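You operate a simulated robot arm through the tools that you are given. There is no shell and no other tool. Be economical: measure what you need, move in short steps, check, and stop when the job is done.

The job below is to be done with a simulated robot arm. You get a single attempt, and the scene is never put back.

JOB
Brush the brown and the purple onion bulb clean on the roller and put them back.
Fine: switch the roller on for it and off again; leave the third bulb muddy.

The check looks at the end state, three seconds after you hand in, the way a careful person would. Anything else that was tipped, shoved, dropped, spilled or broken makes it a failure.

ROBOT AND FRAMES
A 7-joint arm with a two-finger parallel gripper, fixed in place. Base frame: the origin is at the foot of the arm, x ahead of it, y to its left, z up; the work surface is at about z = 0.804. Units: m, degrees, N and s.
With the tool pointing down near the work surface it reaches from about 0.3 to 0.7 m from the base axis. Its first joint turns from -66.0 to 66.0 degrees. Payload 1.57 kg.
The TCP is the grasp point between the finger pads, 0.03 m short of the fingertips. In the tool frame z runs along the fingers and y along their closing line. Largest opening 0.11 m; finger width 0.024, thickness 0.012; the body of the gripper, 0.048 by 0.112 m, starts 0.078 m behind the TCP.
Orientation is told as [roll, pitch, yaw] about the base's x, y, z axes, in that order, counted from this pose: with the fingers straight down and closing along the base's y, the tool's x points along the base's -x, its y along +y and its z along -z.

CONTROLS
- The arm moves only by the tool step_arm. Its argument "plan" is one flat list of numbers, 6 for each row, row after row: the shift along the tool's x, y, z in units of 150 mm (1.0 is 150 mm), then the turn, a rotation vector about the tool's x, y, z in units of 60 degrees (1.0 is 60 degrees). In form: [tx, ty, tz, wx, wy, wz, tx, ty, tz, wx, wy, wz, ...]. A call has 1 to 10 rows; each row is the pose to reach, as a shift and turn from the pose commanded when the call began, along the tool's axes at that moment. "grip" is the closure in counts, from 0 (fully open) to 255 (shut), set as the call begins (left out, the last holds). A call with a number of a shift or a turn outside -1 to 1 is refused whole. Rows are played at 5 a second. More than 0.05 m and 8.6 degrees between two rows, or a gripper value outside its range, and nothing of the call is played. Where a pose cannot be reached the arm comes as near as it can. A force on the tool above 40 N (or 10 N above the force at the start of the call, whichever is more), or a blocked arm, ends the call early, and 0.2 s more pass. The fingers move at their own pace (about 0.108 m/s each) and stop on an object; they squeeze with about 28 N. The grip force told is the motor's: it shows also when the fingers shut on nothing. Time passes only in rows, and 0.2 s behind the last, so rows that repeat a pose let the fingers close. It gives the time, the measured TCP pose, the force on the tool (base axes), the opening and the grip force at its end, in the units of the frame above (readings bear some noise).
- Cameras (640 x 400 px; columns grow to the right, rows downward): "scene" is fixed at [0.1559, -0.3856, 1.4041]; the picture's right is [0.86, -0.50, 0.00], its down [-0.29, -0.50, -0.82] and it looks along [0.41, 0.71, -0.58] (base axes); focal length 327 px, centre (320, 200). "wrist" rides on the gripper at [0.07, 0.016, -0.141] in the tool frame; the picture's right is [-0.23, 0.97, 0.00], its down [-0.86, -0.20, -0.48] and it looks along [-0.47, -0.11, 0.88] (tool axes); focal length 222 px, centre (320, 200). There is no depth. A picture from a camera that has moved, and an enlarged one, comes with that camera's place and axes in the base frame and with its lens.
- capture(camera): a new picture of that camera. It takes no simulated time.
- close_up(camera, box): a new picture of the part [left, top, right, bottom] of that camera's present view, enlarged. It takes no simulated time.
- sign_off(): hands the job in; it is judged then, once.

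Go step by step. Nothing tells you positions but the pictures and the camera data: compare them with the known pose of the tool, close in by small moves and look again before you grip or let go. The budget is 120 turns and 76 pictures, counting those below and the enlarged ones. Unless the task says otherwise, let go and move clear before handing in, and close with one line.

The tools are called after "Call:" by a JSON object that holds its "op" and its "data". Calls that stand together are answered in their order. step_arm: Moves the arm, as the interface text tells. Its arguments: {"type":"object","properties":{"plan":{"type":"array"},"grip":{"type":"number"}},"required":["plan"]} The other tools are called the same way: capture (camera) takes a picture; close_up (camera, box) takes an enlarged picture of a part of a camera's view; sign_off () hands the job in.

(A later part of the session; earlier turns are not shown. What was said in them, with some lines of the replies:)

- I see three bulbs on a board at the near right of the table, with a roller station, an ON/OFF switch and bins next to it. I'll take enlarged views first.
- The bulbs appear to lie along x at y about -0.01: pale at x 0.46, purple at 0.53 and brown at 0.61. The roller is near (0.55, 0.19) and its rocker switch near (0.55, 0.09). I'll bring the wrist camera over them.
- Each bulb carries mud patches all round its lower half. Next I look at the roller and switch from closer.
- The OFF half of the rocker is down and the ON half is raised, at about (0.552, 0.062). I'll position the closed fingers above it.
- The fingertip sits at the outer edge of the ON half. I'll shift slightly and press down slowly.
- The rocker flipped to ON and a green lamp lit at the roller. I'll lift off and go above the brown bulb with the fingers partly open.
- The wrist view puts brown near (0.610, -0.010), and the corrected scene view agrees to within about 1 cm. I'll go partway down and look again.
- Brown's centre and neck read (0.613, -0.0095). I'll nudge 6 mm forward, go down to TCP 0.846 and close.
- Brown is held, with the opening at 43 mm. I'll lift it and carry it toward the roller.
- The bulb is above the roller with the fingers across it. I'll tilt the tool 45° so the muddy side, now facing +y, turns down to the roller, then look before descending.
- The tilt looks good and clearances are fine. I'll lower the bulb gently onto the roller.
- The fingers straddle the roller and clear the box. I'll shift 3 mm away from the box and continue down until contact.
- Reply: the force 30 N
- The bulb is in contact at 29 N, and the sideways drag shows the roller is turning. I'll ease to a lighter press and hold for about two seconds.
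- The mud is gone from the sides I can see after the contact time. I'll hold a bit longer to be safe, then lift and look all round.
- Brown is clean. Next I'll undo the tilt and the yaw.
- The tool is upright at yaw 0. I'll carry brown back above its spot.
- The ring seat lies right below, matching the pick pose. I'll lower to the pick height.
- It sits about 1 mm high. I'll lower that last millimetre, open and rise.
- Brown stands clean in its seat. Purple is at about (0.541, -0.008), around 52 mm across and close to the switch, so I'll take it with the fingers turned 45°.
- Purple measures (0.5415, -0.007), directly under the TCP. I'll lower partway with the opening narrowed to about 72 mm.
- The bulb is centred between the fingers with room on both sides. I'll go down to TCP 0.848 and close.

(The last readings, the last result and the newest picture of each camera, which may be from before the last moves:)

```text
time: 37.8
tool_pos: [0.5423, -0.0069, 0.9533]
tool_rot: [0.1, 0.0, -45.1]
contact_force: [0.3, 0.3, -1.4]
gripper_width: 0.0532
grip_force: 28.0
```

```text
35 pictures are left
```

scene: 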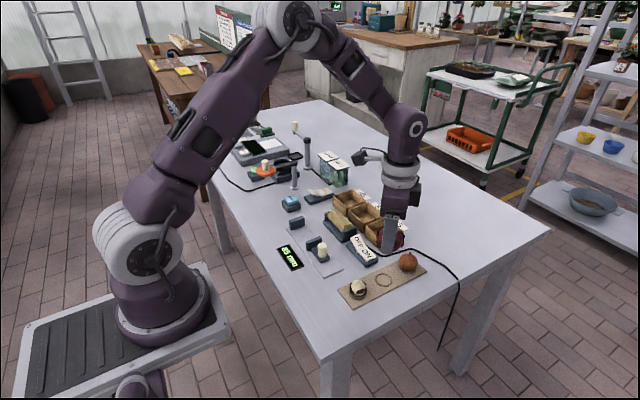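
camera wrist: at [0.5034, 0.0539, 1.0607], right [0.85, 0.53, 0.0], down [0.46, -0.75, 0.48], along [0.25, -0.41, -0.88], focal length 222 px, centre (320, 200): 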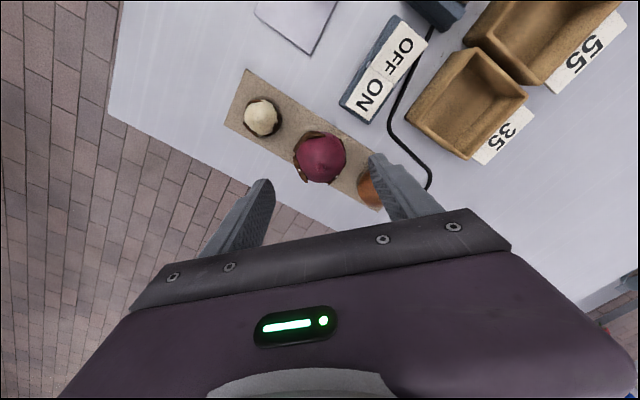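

Purple is lifted at 53 mm opening. I'll carry it over the roller while turning the fingers across it.

Call:
{"op": "step_arm", "data": {"plan": [0.18, 0.2, 0, 0, 0, 0, 0.37, 0.4, 0, 0, 0, 0, 0.55, 0.6, 0, 0, 0, 0.14, 0.74, 0.8, 0, 0, 0, 0.28, 0.919, 0.995, 0, 0, 0, 0.42, 0.919, 0.995, 0, 0, 0, 0.56, 0.919, 0.995, 0, 0, 0, 0.7, 0.919, 0.995, 0, 0, 0, 0.75, 0.919, 0.995, 0, 0, 0, 0.75]}}

Call:
{"op": "step_arm", "data": {"plan": [0, 0, 0.15, 0, 0, 0, 0, 0, 0.3, 0, 0, 0, 0, 0, 0.35, 0, 0, 0, 0, 0, 0.35, 0, 0, 0]}}

Call:
{"op": "close_up", "data": {"camera": "scene", "box": [316, 170, 388, 230]}}

Call:
{"op": "close_up", "data": {"camera": "wrist", "box": [250, 90, 410, 230]}}

```text
time: 39.8
tool_pos: [0.5482, 0.1954, 0.9518]
tool_rot: [0.0, 0.0, -90.1]
contact_force: [0.3, 0.1, -0.2]
gripper_width: 0.0533
grip_force: 28.1
```

```text
time: 40.8
tool_pos: [0.5492, 0.1951, 0.9005]
tool_rot: [0.0, 0.1, -90.1]
contact_force: [0.6, -0.1, -0.6]
gripper_width: 0.0533
grip_force: 27.9
```

```text
6.67 times, centred on (352, 200) of scene
camera zoom: at [0.1559, -0.3856, 1.4041], right [0.86, -0.5, 0.0], down [-0.29, -0.5, -0.82], along [0.41, 0.71, -0.58], focal length 2180 px, centre (107, 200)
```

zoom: 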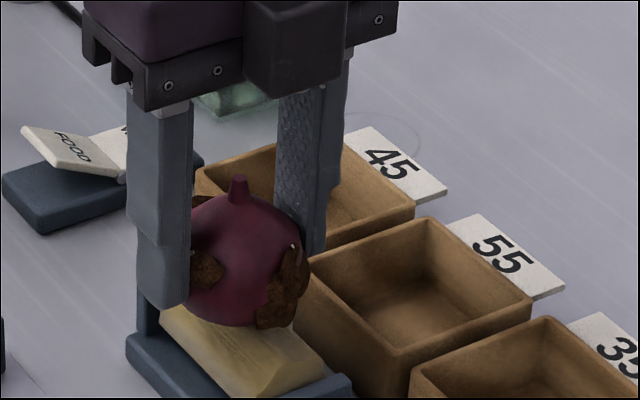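

```text
2.86 times, centred on (330, 160) of wrist
camera zoom: at [0.5655, 0.2656, 1.0413], right [0.97, -0.23, 0.0], down [-0.2, -0.85, 0.48], along [-0.11, -0.47, -0.88], focal length 635 px, centre (291, 314)
```

zoom: 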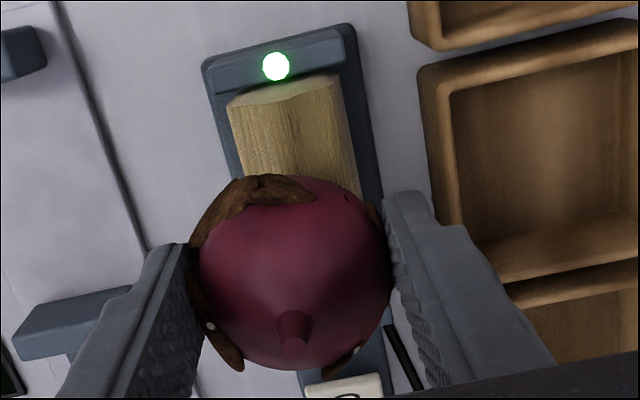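

It is centred over the roller with clear fingers. I'll creep down in 1.5 mm rows to contact.

Call:
{"op": "step_arm", "data": {"plan": [0, 0, 0.01, 0, 0, 0, 0, 0, 0.02, 0, 0, 0, 0, 0, 0.03, 0, 0, 0, 0, 0, 0.04, 0, 0, 0, 0, 0, 0.048, 0, 0, 0, 0, 0, 0.048, 0, 0, 0]}}

```text
time: 42.2
tool_pos: [0.5494, 0.1958, 0.8938]
tool_rot: [0.0, 0.0, -90.1]
contact_force: [0.1, 0.5, -0.9]
gripper_width: 0.0532
grip_force: 27.8
```

Call:
{"op": "step_arm", "data": {"plan": [0, 0, 0.008, 0, 0, 0, 0, 0, 0.016, 0, 0, 0, 0, 0, 0.024, 0, 0, 0, 0, 0, 0.032, 0, 0, 0, 0, 0, 0.032, 0, 0, 0]}}

```text
time: 43.4
tool_pos: [0.5484, 0.1961, 0.8873]
tool_rot: [-0.1, 0.1, -90.1]
contact_force: [-4.7, 0.2, 18.9]
gripper_width: 0.0526
grip_force: 27.9
```

Contact is at 19 N. I'll ease off slightly and hold for about two seconds.

Call:
{"op": "step_arm", "data": {"plan": [0, 0, -0.003, 0, 0, 0, 0, 0, -0.003, 0, 0, 0, 0, 0, -0.003, 0, 0, 0, 0, 0, -0.003, 0, 0, 0, 0, 0, -0.003, 0, 0, 0, 0, 0, -0.003, 0, 0, 0, 0, 0, -0.003, 0, 0, 0, 0, 0, -0.003, 0, 0, 0, 0, 0, -0.003, 0, 0, 0, 0, 0, -0.003, 0, 0, 0]}}

Call:
{"op": "close_up", "data": {"camera": "wrist", "box": [250, 90, 410, 230]}}

Call:
{"op": "close_up", "data": {"camera": "scene", "box": [316, 170, 388, 230]}}

```text
time: 45.6
tool_pos: [0.5499, 0.1945, 0.8892]
tool_rot: [0.1, 0.1, -90.0]
contact_force: [-0.1, -0.1, -0.3]
gripper_width: 0.0524
grip_force: 28.3
```

```text
2.86 times, centred on (330, 160) of wrist
camera zoom: at [0.5657, 0.2654, 1.0296], right [0.97, -0.23, 0.0], down [-0.2, -0.85, 0.48], along [-0.11, -0.47, -0.88], focal length 635 px, centre (291, 314)
```

zoom: 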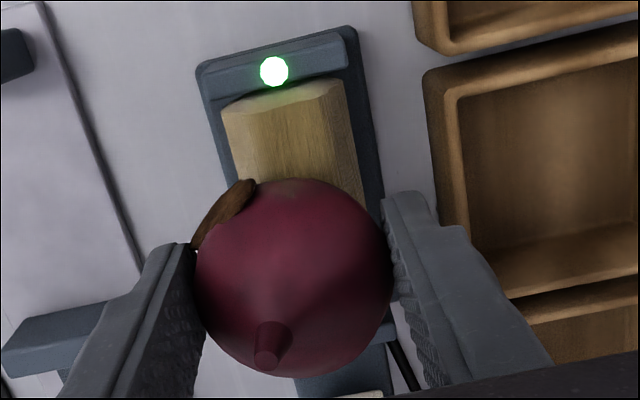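

```text
6.67 times, centred on (352, 200) of scene
camera zoom: at [0.1559, -0.3856, 1.4041], right [0.86, -0.5, 0.0], down [-0.29, -0.5, -0.82], along [0.41, 0.71, -0.58], focal length 2180 px, centre (107, 200)
```

zoom: 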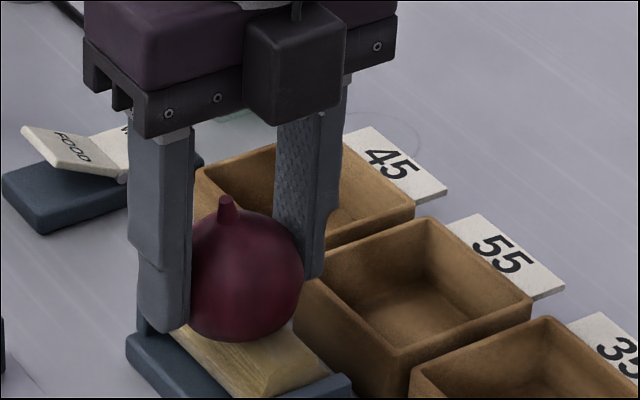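

One patch remains and contact was lost because the bulb shifted slightly in the grip, tilting about 10°. The contact was off-centre, so I'll move 4.5 mm toward +x and press again.

Call:
{"op": "step_arm", "data": {"plan": [0, 0.015, -0.01, 0, 0, 0, 0, 0.03, -0.005, 0, 0, 0, 0, 0.03, 0.005, 0, 0, 0, 0, 0.03, 0.01, 0, 0, 0, 0, 0.03, 0.014, 0, 0, 0, 0, 0.03, 0.014, 0, 0, 0]}}

Call:
{"op": "close_up", "data": {"camera": "wrist", "box": [250, 90, 410, 230]}}

```text
time: 47.0
tool_pos: [0.5542, 0.1953, 0.8867]
tool_rot: [0.1, 0.0, -90.0]
contact_force: [-8.4, -1.2, 28.6]
gripper_width: 0.0523
grip_force: 28.1
```

```text
2.86 times, centred on (330, 160) of wrist
camera zoom: at [0.5695, 0.2659, 1.0282], right [0.97, -0.23, 0.0], down [-0.2, -0.85, 0.48], along [-0.11, -0.47, -0.88], focal length 635 px, centre (291, 314)
```

zoom: 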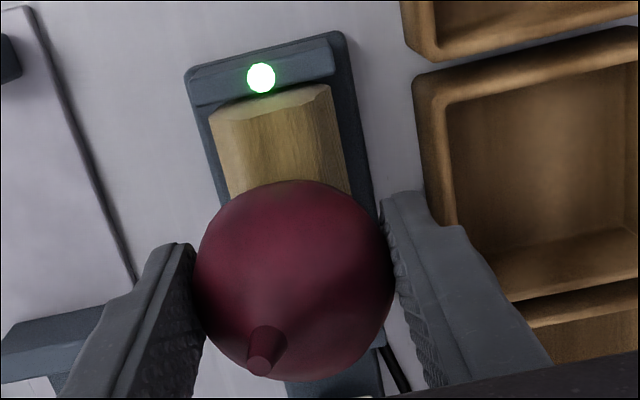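

The last visible patch is gone. I'll give it a short lighter hold, then lift and inspect.

Call:
{"op": "step_arm", "data": {"plan": [0, 0, -0.006, 0, 0, 0, 0, 0, -0.006, 0, 0, 0, 0, 0, -0.006, 0, 0, 0, 0, 0, -0.15, 0, 0, 0, 0, 0, -0.45, 0, 0, 0, 0, 0, -0.6, 0, 0, 0, 0, 0, -0.6, 0, 0, 0]}}

Call:
{"op": "close_up", "data": {"camera": "wrist", "box": [250, 120, 410, 240]}}

Call:
{"op": "close_up", "data": {"camera": "scene", "box": [310, 140, 390, 210]}}

```text
time: 48.6
tool_pos: [0.5525, 0.1956, 0.9767]
tool_rot: [-0.1, 0.0, -90.1]
contact_force: [-0.8, -0.1, -1.4]
gripper_width: 0.0522
grip_force: 27.9
```

```text
3.33 times, centred on (330, 180) of wrist
camera zoom: at [0.5698, 0.2661, 1.1174], right [0.97, -0.23, 0.0], down [-0.2, -0.85, 0.48], along [-0.11, -0.47, -0.88], focal length 740 px, centre (287, 267)
```

zoom: 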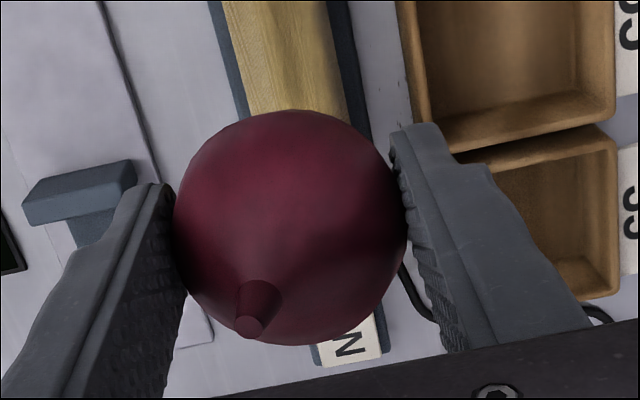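

```text
5.71 times, centred on (350, 175) of scene
camera zoom: at [0.1559, -0.3856, 1.4041], right [0.86, -0.5, 0.0], down [-0.29, -0.5, -0.82], along [0.41, 0.71, -0.58], focal length 1869 px, centre (149, 343)
```

zoom: 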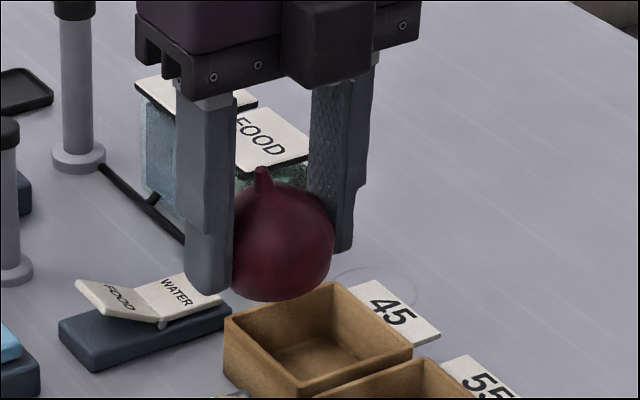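

Purple is clean all round, but it leans about 10° in the grip. I'll carry it back, turn to the pick yaw and tilt the tool about 7° to set it nearly upright.

Call:
{"op": "step_arm", "data": {"plan": [-0.2, -0.01, 0, 0, 0, -0.14, -0.4, -0.02, 0, 0, 0, -0.28, -0.6, -0.03, 0, 0, 0, -0.42, -0.8, -0.04, 0, 0, 0, -0.56, -1.0, -0.04, 0, 0, 0, -0.7, -1.0, -0.04, 0, 0, 0, -0.75, -1.0, -0.04, 0, 0, 0, -0.75]}}

Call:
{"op": "step_arm", "data": {"plan": [-0.11, -0.14, 0, 0.06, 0, 0, -0.219, -0.273, 0.1, 0.12, 0, 0, -0.219, -0.273, 0.25, 0.12, 0, 0, -0.219, -0.273, 0.42, 0.12, 0, 0, -0.219, -0.273, 0.62, 0.12, 0, 0, -0.219, -0.273, 0.62, 0.12, 0, 0]}}

Call:
{"op": "close_up", "data": {"camera": "wrist", "box": [230, 80, 430, 240]}}

Call:
{"op": "close_up", "data": {"camera": "scene", "box": [340, 220, 430, 300]}}

```text
time: 50.2
tool_pos: [0.5474, 0.0448, 0.9771]
tool_rot: [0.0, -0.1, -44.9]
contact_force: [0.7, 0.4, -0.5]
gripper_width: 0.0522
grip_force: 27.8
```

```text
time: 51.6
tool_pos: [0.5419, -0.0073, 0.8837]
tool_rot: [-7.2, 0.1, -45.1]
contact_force: [-0.3, 0.0, -1.7]
gripper_width: 0.0522
grip_force: 27.6
```

```text
2.50 times, centred on (330, 160) of wrist
camera zoom: at [0.5161, 0.0661, 1.0207], right [0.84, 0.52, -0.12], down [0.51, -0.7, 0.5], along [0.18, -0.48, -0.86], focal length 555 px, centre (295, 300)
```

zoom: 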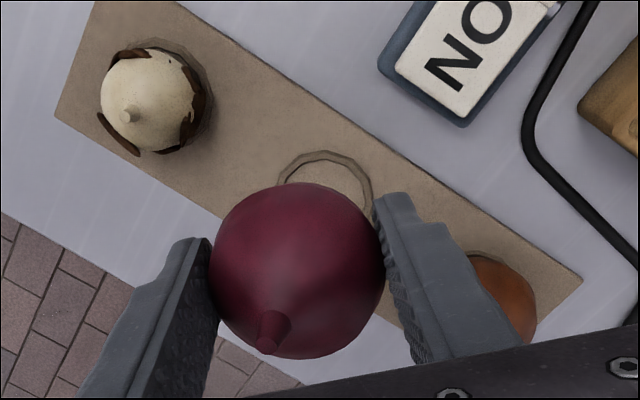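

```text
5.00 times, centred on (385, 260) of scene
camera zoom: at [0.1559, -0.3856, 1.4041], right [0.86, -0.5, 0.0], down [-0.29, -0.5, -0.82], along [0.41, 0.71, -0.58], focal length 1635 px, centre (-5, -100)
```

zoom: 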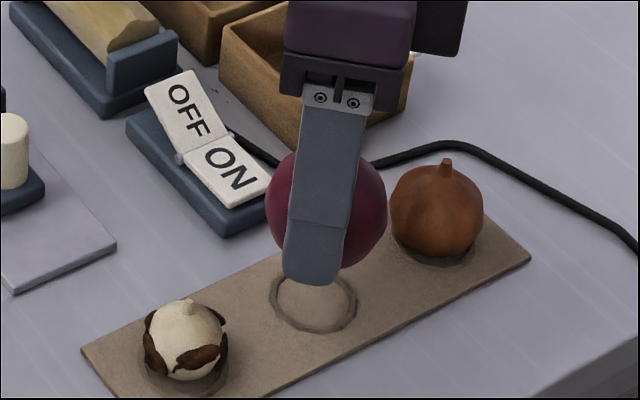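

The neck now reads within about 4° of upright and the seat is right underneath. I'll lower straight down to just above the seat height.

Call:
{"op": "step_arm", "data": {"plan": [0, 0.01, 0.08, 0, 0, 0, 0, 0.02, 0.16, 0, 0, 0, 0, 0.026, 0.205, 0, 0, 0, 0, 0.028, 0.223, 0, 0, 0, 0, 0.028, 0.223, 0, 0, 0]}}

Call:
{"op": "close_up", "data": {"camera": "wrist", "box": [230, 80, 430, 240]}}

Call:
{"op": "close_up", "data": {"camera": "scene", "box": [355, 235, 415, 285]}}

```text
time: 52.8
tool_pos: [0.5416, -0.0074, 0.8504]
tool_rot: [-7.2, 0.0, -45.1]
contact_force: [0.1, 0.1, -0.5]
gripper_width: 0.0523
grip_force: 27.9
```

```text
2.50 times, centred on (330, 160) of wrist
camera zoom: at [0.5164, 0.0665, 0.9875], right [0.84, 0.52, -0.12], down [0.51, -0.7, 0.5], along [0.18, -0.48, -0.86], focal length 555 px, centre (295, 300)
```

zoom: 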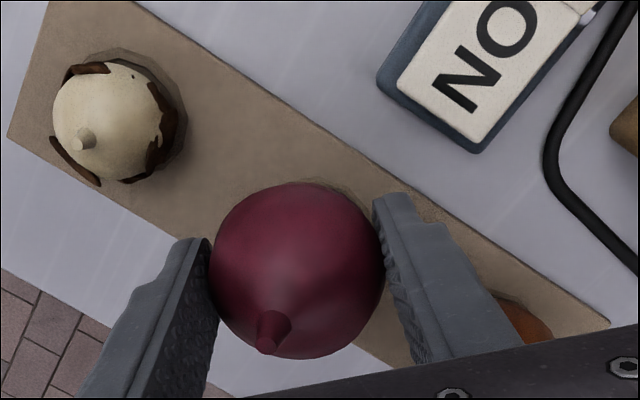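

```text
8.00 times, centred on (385, 260) of scene
camera zoom: at [0.1559, -0.3856, 1.4041], right [0.86, -0.5, 0.0], down [-0.29, -0.5, -0.82], along [0.41, 0.71, -0.58], focal length 2616 px, centre (-200, -280)
```

zoom: 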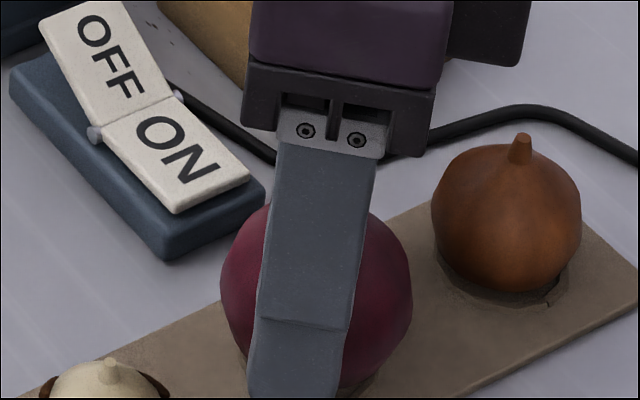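

Call:
{"op": "step_arm", "data": {"plan": [0, 0.001, 0.007, 0, 0, 0, 0, 0.002, 0.014, 0, 0, 0, 0, 0.002, 0.014, 0, 0, 0]}}

```text
time: 53.6
tool_pos: [0.541, -0.0076, 0.8489]
tool_rot: [-7.2, 0.0, -45.1]
contact_force: [0.1, 0.3, -0.9]
gripper_width: 0.0523
grip_force: 28.7
```

Call:
{"op": "step_arm", "data": {"plan": [0, 0.001, 0.005, 0, 0, 0, 0, 0.001, 0.01, 0, 0, 0, 0, 0.001, 0.01, 0, 0, 0]}}

Call:
{"op": "close_up", "data": {"camera": "scene", "box": [355, 240, 415, 290]}}

```text
time: 54.4
tool_pos: [0.5416, -0.008, 0.8463]
tool_rot: [-7.3, 0.0, -45.1]
contact_force: [-0.2, 0.1, -0.2]
gripper_width: 0.0523
grip_force: 27.7
```

```text
8.00 times, centred on (385, 265) of scene
camera zoom: at [0.1559, -0.3856, 1.4041], right [0.86, -0.5, 0.0], down [-0.29, -0.5, -0.82], along [0.41, 0.71, -0.58], focal length 2616 px, centre (-200, -320)
```

zoom: 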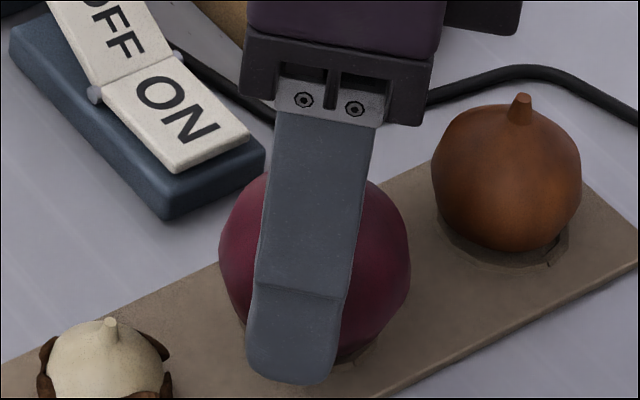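

It is at seat height with no contact force. I'll open slightly, back out along the tool axis and look.

Call:
{"op": "step_arm", "data": {"plan": [0, 0, 0, 0, 0, 0, 0, 0, 0, 0, 0, 0, 0, 0, -0.1, 0, 0, 0, 0, 0, -0.25, 0, 0, 0, 0, 0, -0.5, 0, 0, 0, 0, 0, -0.5, 0, 0, 0], "grip": 93}}

Call:
{"op": "close_up", "data": {"camera": "wrist", "box": [230, 80, 430, 240]}}

Call:
{"op": "close_up", "data": {"camera": "scene", "box": [330, 220, 442, 300]}}

```text
time: 55.8
tool_pos: [0.5489, 0.0003, 0.9211]
tool_rot: [-7.2, 0.0, -45.2]
contact_force: [0.1, 0.2, -0.4]
gripper_width: 0.0699
grip_force: 0.1
```

```text
2.50 times, centred on (330, 160) of wrist
camera zoom: at [0.5236, 0.0733, 1.0595], right [0.84, 0.52, -0.12], down [0.51, -0.7, 0.5], along [0.18, -0.48, -0.86], focal length 555 px, centre (295, 300)
```

zoom: 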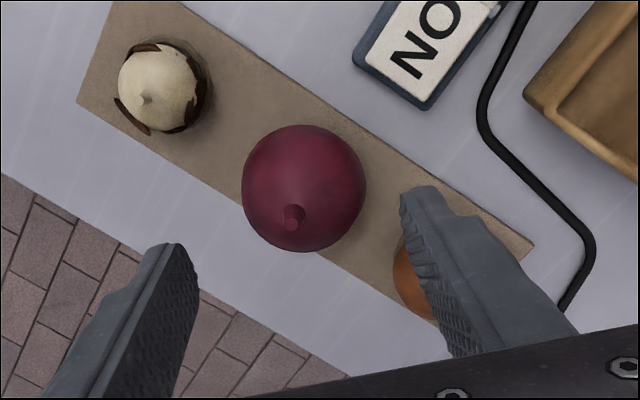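

```text
5.00 times, centred on (386, 260) of scene
camera zoom: at [0.1559, -0.3856, 1.4041], right [0.86, -0.5, 0.0], down [-0.29, -0.5, -0.82], along [0.41, 0.71, -0.58], focal length 1635 px, centre (-10, -100)
```

zoom: 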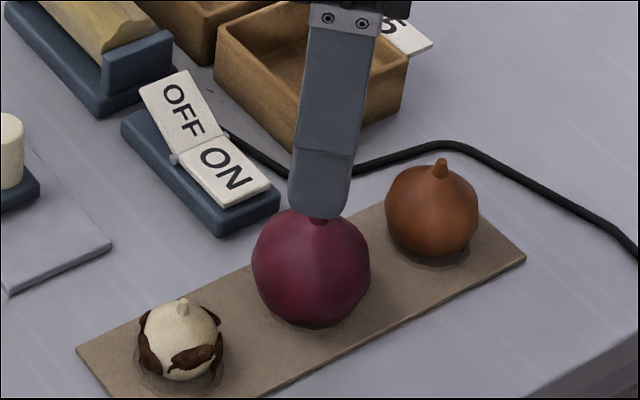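

Both bulbs sit clean and upright in their seats, and the pale one is still muddy. I'll straighten the tool, close the fingers and go above the OFF half.

Call:
{"op": "step_arm", "data": {"plan": [0, 0, -0.1, -0.06, 0, 0, 0, 0, -0.15, -0.12, 0, 0, 0, 0, -0.15, -0.12, 0, 0]}}

Call:
{"op": "step_arm", "data": {"plan": [0.13, 0.13, 0, 0, 0, -0.14, 0.26, 0.26, 0, 0, 0, -0.28, 0.39, 0.39, 0, 0, 0, -0.42, 0.51, 0.51, 0, 0, 0, -0.56, 0.51, 0.51, 0, 0, 0, -0.7, 0.51, 0.51, 0, 0, 0, -0.75, 0.51, 0.51, 0, 0, 0, -0.75], "grip": 255}}

```text
time: 56.6
tool_pos: [0.5497, 0.0021, 0.9433]
tool_rot: [0.0, 0.0, -45.1]
contact_force: [-0.3, 0.0, 0.1]
gripper_width: 0.07
grip_force: 0.0
```

```text
time: 58.2
tool_pos: [0.5504, 0.1104, 0.9437]
tool_rot: [0.0, 0.1, 0.0]
contact_force: [0.2, -0.4, 0.0]
gripper_width: 0.0
grip_force: 21.8
```

Call:
{"op": "step_arm", "data": {"plan": [0, 0, 0.15, 0, 0, 0, 0, 0, 0.3, 0, 0, 0, 0, 0, 0.38, 0, 0, 0, 0, 0, 0.38, 0, 0, 0]}}

Call:
{"op": "close_up", "data": {"camera": "scene", "box": [310, 190, 406, 270]}}

```text
time: 59.2
tool_pos: [0.5527, 0.1097, 0.8856]
tool_rot: [0.0, 0.0, -0.2]
contact_force: [0.1, -0.4, -0.2]
gripper_width: 0.0001
grip_force: 20.7
```

```text
5.00 times, centred on (358, 230) of scene
camera zoom: at [0.1559, -0.3856, 1.4041], right [0.86, -0.5, 0.0], down [-0.29, -0.5, -0.82], along [0.41, 0.71, -0.58], focal length 1635 px, centre (130, 50)
```

zoom: 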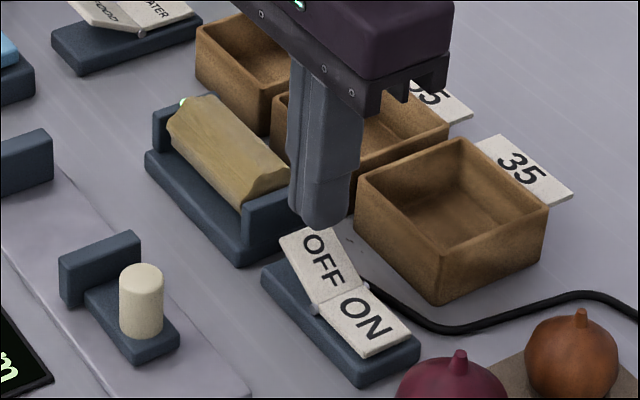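

The tip is over the outer part of the OFF half. I'll press it down.

Call:
{"op": "step_arm", "data": {"plan": [0.02, 0, 0.05, 0, 0, 0, 0.02, 0, 0.1, 0, 0, 0, 0.02, 0, 0.15, 0, 0, 0, 0.02, 0, 0.19, 0, 0, 0, 0.02, 0, 0.21, 0, 0, 0]}}

Call:
{"op": "close_up", "data": {"camera": "scene", "box": [310, 190, 406, 270]}}

```text
time: 60.4
tool_pos: [0.5475, 0.1097, 0.8536]
tool_rot: [0.0, -0.1, -0.2]
contact_force: [-0.2, -0.2, -0.9]
gripper_width: 0.0001
grip_force: 21.3
```

```text
5.00 times, centred on (358, 230) of scene
camera zoom: at [0.1559, -0.3856, 1.4041], right [0.86, -0.5, 0.0], down [-0.29, -0.5, -0.82], along [0.41, 0.71, -0.58], focal length 1635 px, centre (130, 50)
```

zoom: 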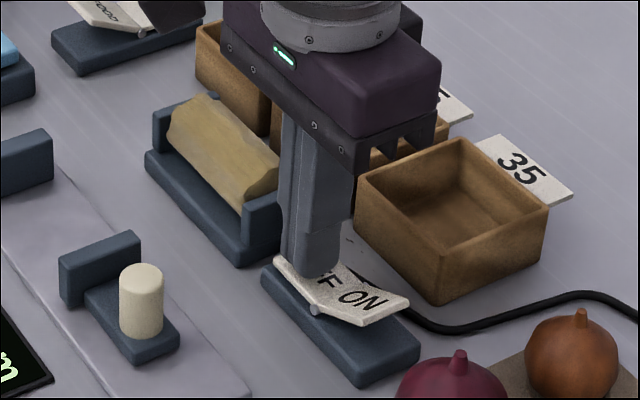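

The rocker is back to OFF and the green lamp is out. I'll rise clear and take a final look.

Call:
{"op": "step_arm", "data": {"plan": [0, 0, -0.2, 0, 0, 0, 0, 0, -0.5, 0, 0, 0, 0, 0, -0.8, 0, 0, 0, 0.3, 0, -1.0, 0, 0, 0, 0.6, 0, -1.0, 0, 0, 0, 0.6, 0, -1.0, 0, 0, 0]}}

Call:
{"op": "close_up", "data": {"camera": "scene", "box": [280, 170, 450, 300]}}

Call:
{"op": "capture", "data": {"camera": "wrist"}}

```text
refused: row 4 steps farther than a row can; nothing moved
```

```text
3.08 times, centred on (365, 235) of scene
camera zoom: at [0.1559, -0.3856, 1.4041], right [0.86, -0.5, 0.0], down [-0.29, -0.5, -0.82], along [0.41, 0.71, -0.58], focal length 1006 px, centre (182, 92)
```

zoom: 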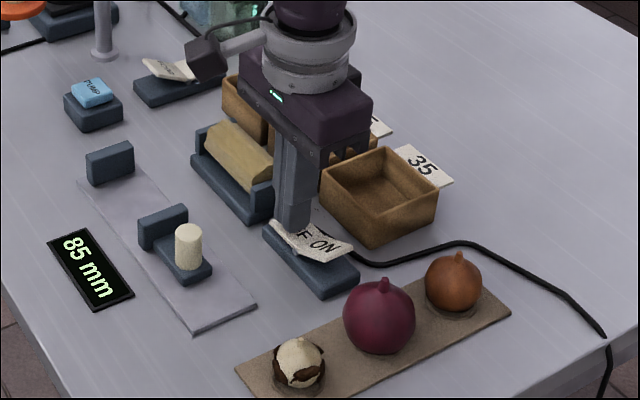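

```text
17 pictures are left
camera wrist: at [0.4779, 0.1262, 0.9956], right [0.23, 0.97, 0.0], down [0.85, -0.2, 0.48], along [0.47, -0.11, -0.88], focal length 222 px, centre (320, 200)
```

wrist: 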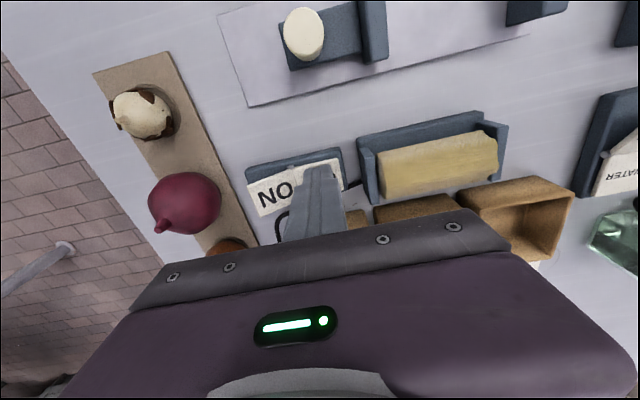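

The move was refused because one row was too long, so I'll repeat it in shorter rows.

Call:
{"op": "step_arm", "data": {"plan": [0, 0, -0.2, 0, 0, 0, 0, 0, -0.45, 0, 0, 0, 0, 0, -0.7, 0, 0, 0, 0.2, 0, -0.85, 0, 0, 0, 0.4, 0, -1.0, 0, 0, 0, 0.6, 0, -1.0, 0, 0, 0, 0.6, 0, -1.0, 0, 0, 0]}}

Call:
{"op": "close_up", "data": {"camera": "scene", "box": [280, 170, 450, 300]}}

Call:
{"op": "capture", "data": {"camera": "wrist"}}

```text
time: 62.0
tool_pos: [0.4581, 0.11, 1.0055]
tool_rot: [0.0, 0.0, -0.2]
contact_force: [0.3, 0.7, 0.9]
gripper_width: 0.0002
grip_force: 21.7
```

```text
3.08 times, centred on (365, 235) of scene
camera zoom: at [0.1559, -0.3856, 1.4041], right [0.86, -0.5, 0.0], down [-0.29, -0.5, -0.82], along [0.41, 0.71, -0.58], focal length 1006 px, centre (182, 92)
```

zoom: 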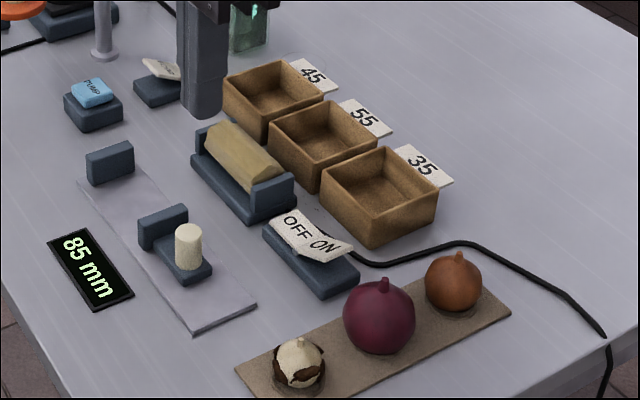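

```text
15 pictures are left
camera wrist: at [0.3879, 0.1264, 1.1463], right [0.23, 0.97, 0.0], down [0.85, -0.2, 0.48], along [0.47, -0.11, -0.88], focal length 222 px, centre (320, 200)
```

wrist: 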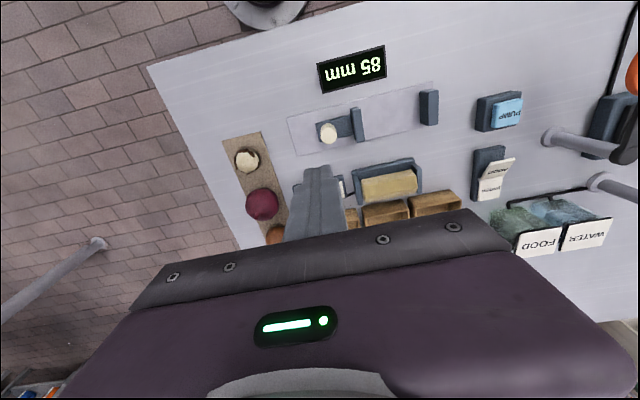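

Everything looks right: brown and purple are clean in their seats, the pale bulb is still muddy, the roller is off, and the arm is clear. I'm handing in.

Call:
{"op": "sign_off", "data": {}}

```text
The job is handed in.
```

The brown and purple bulbs are brushed clean and back in their seats, the third bulb is still muddy, and the roller is switched off.
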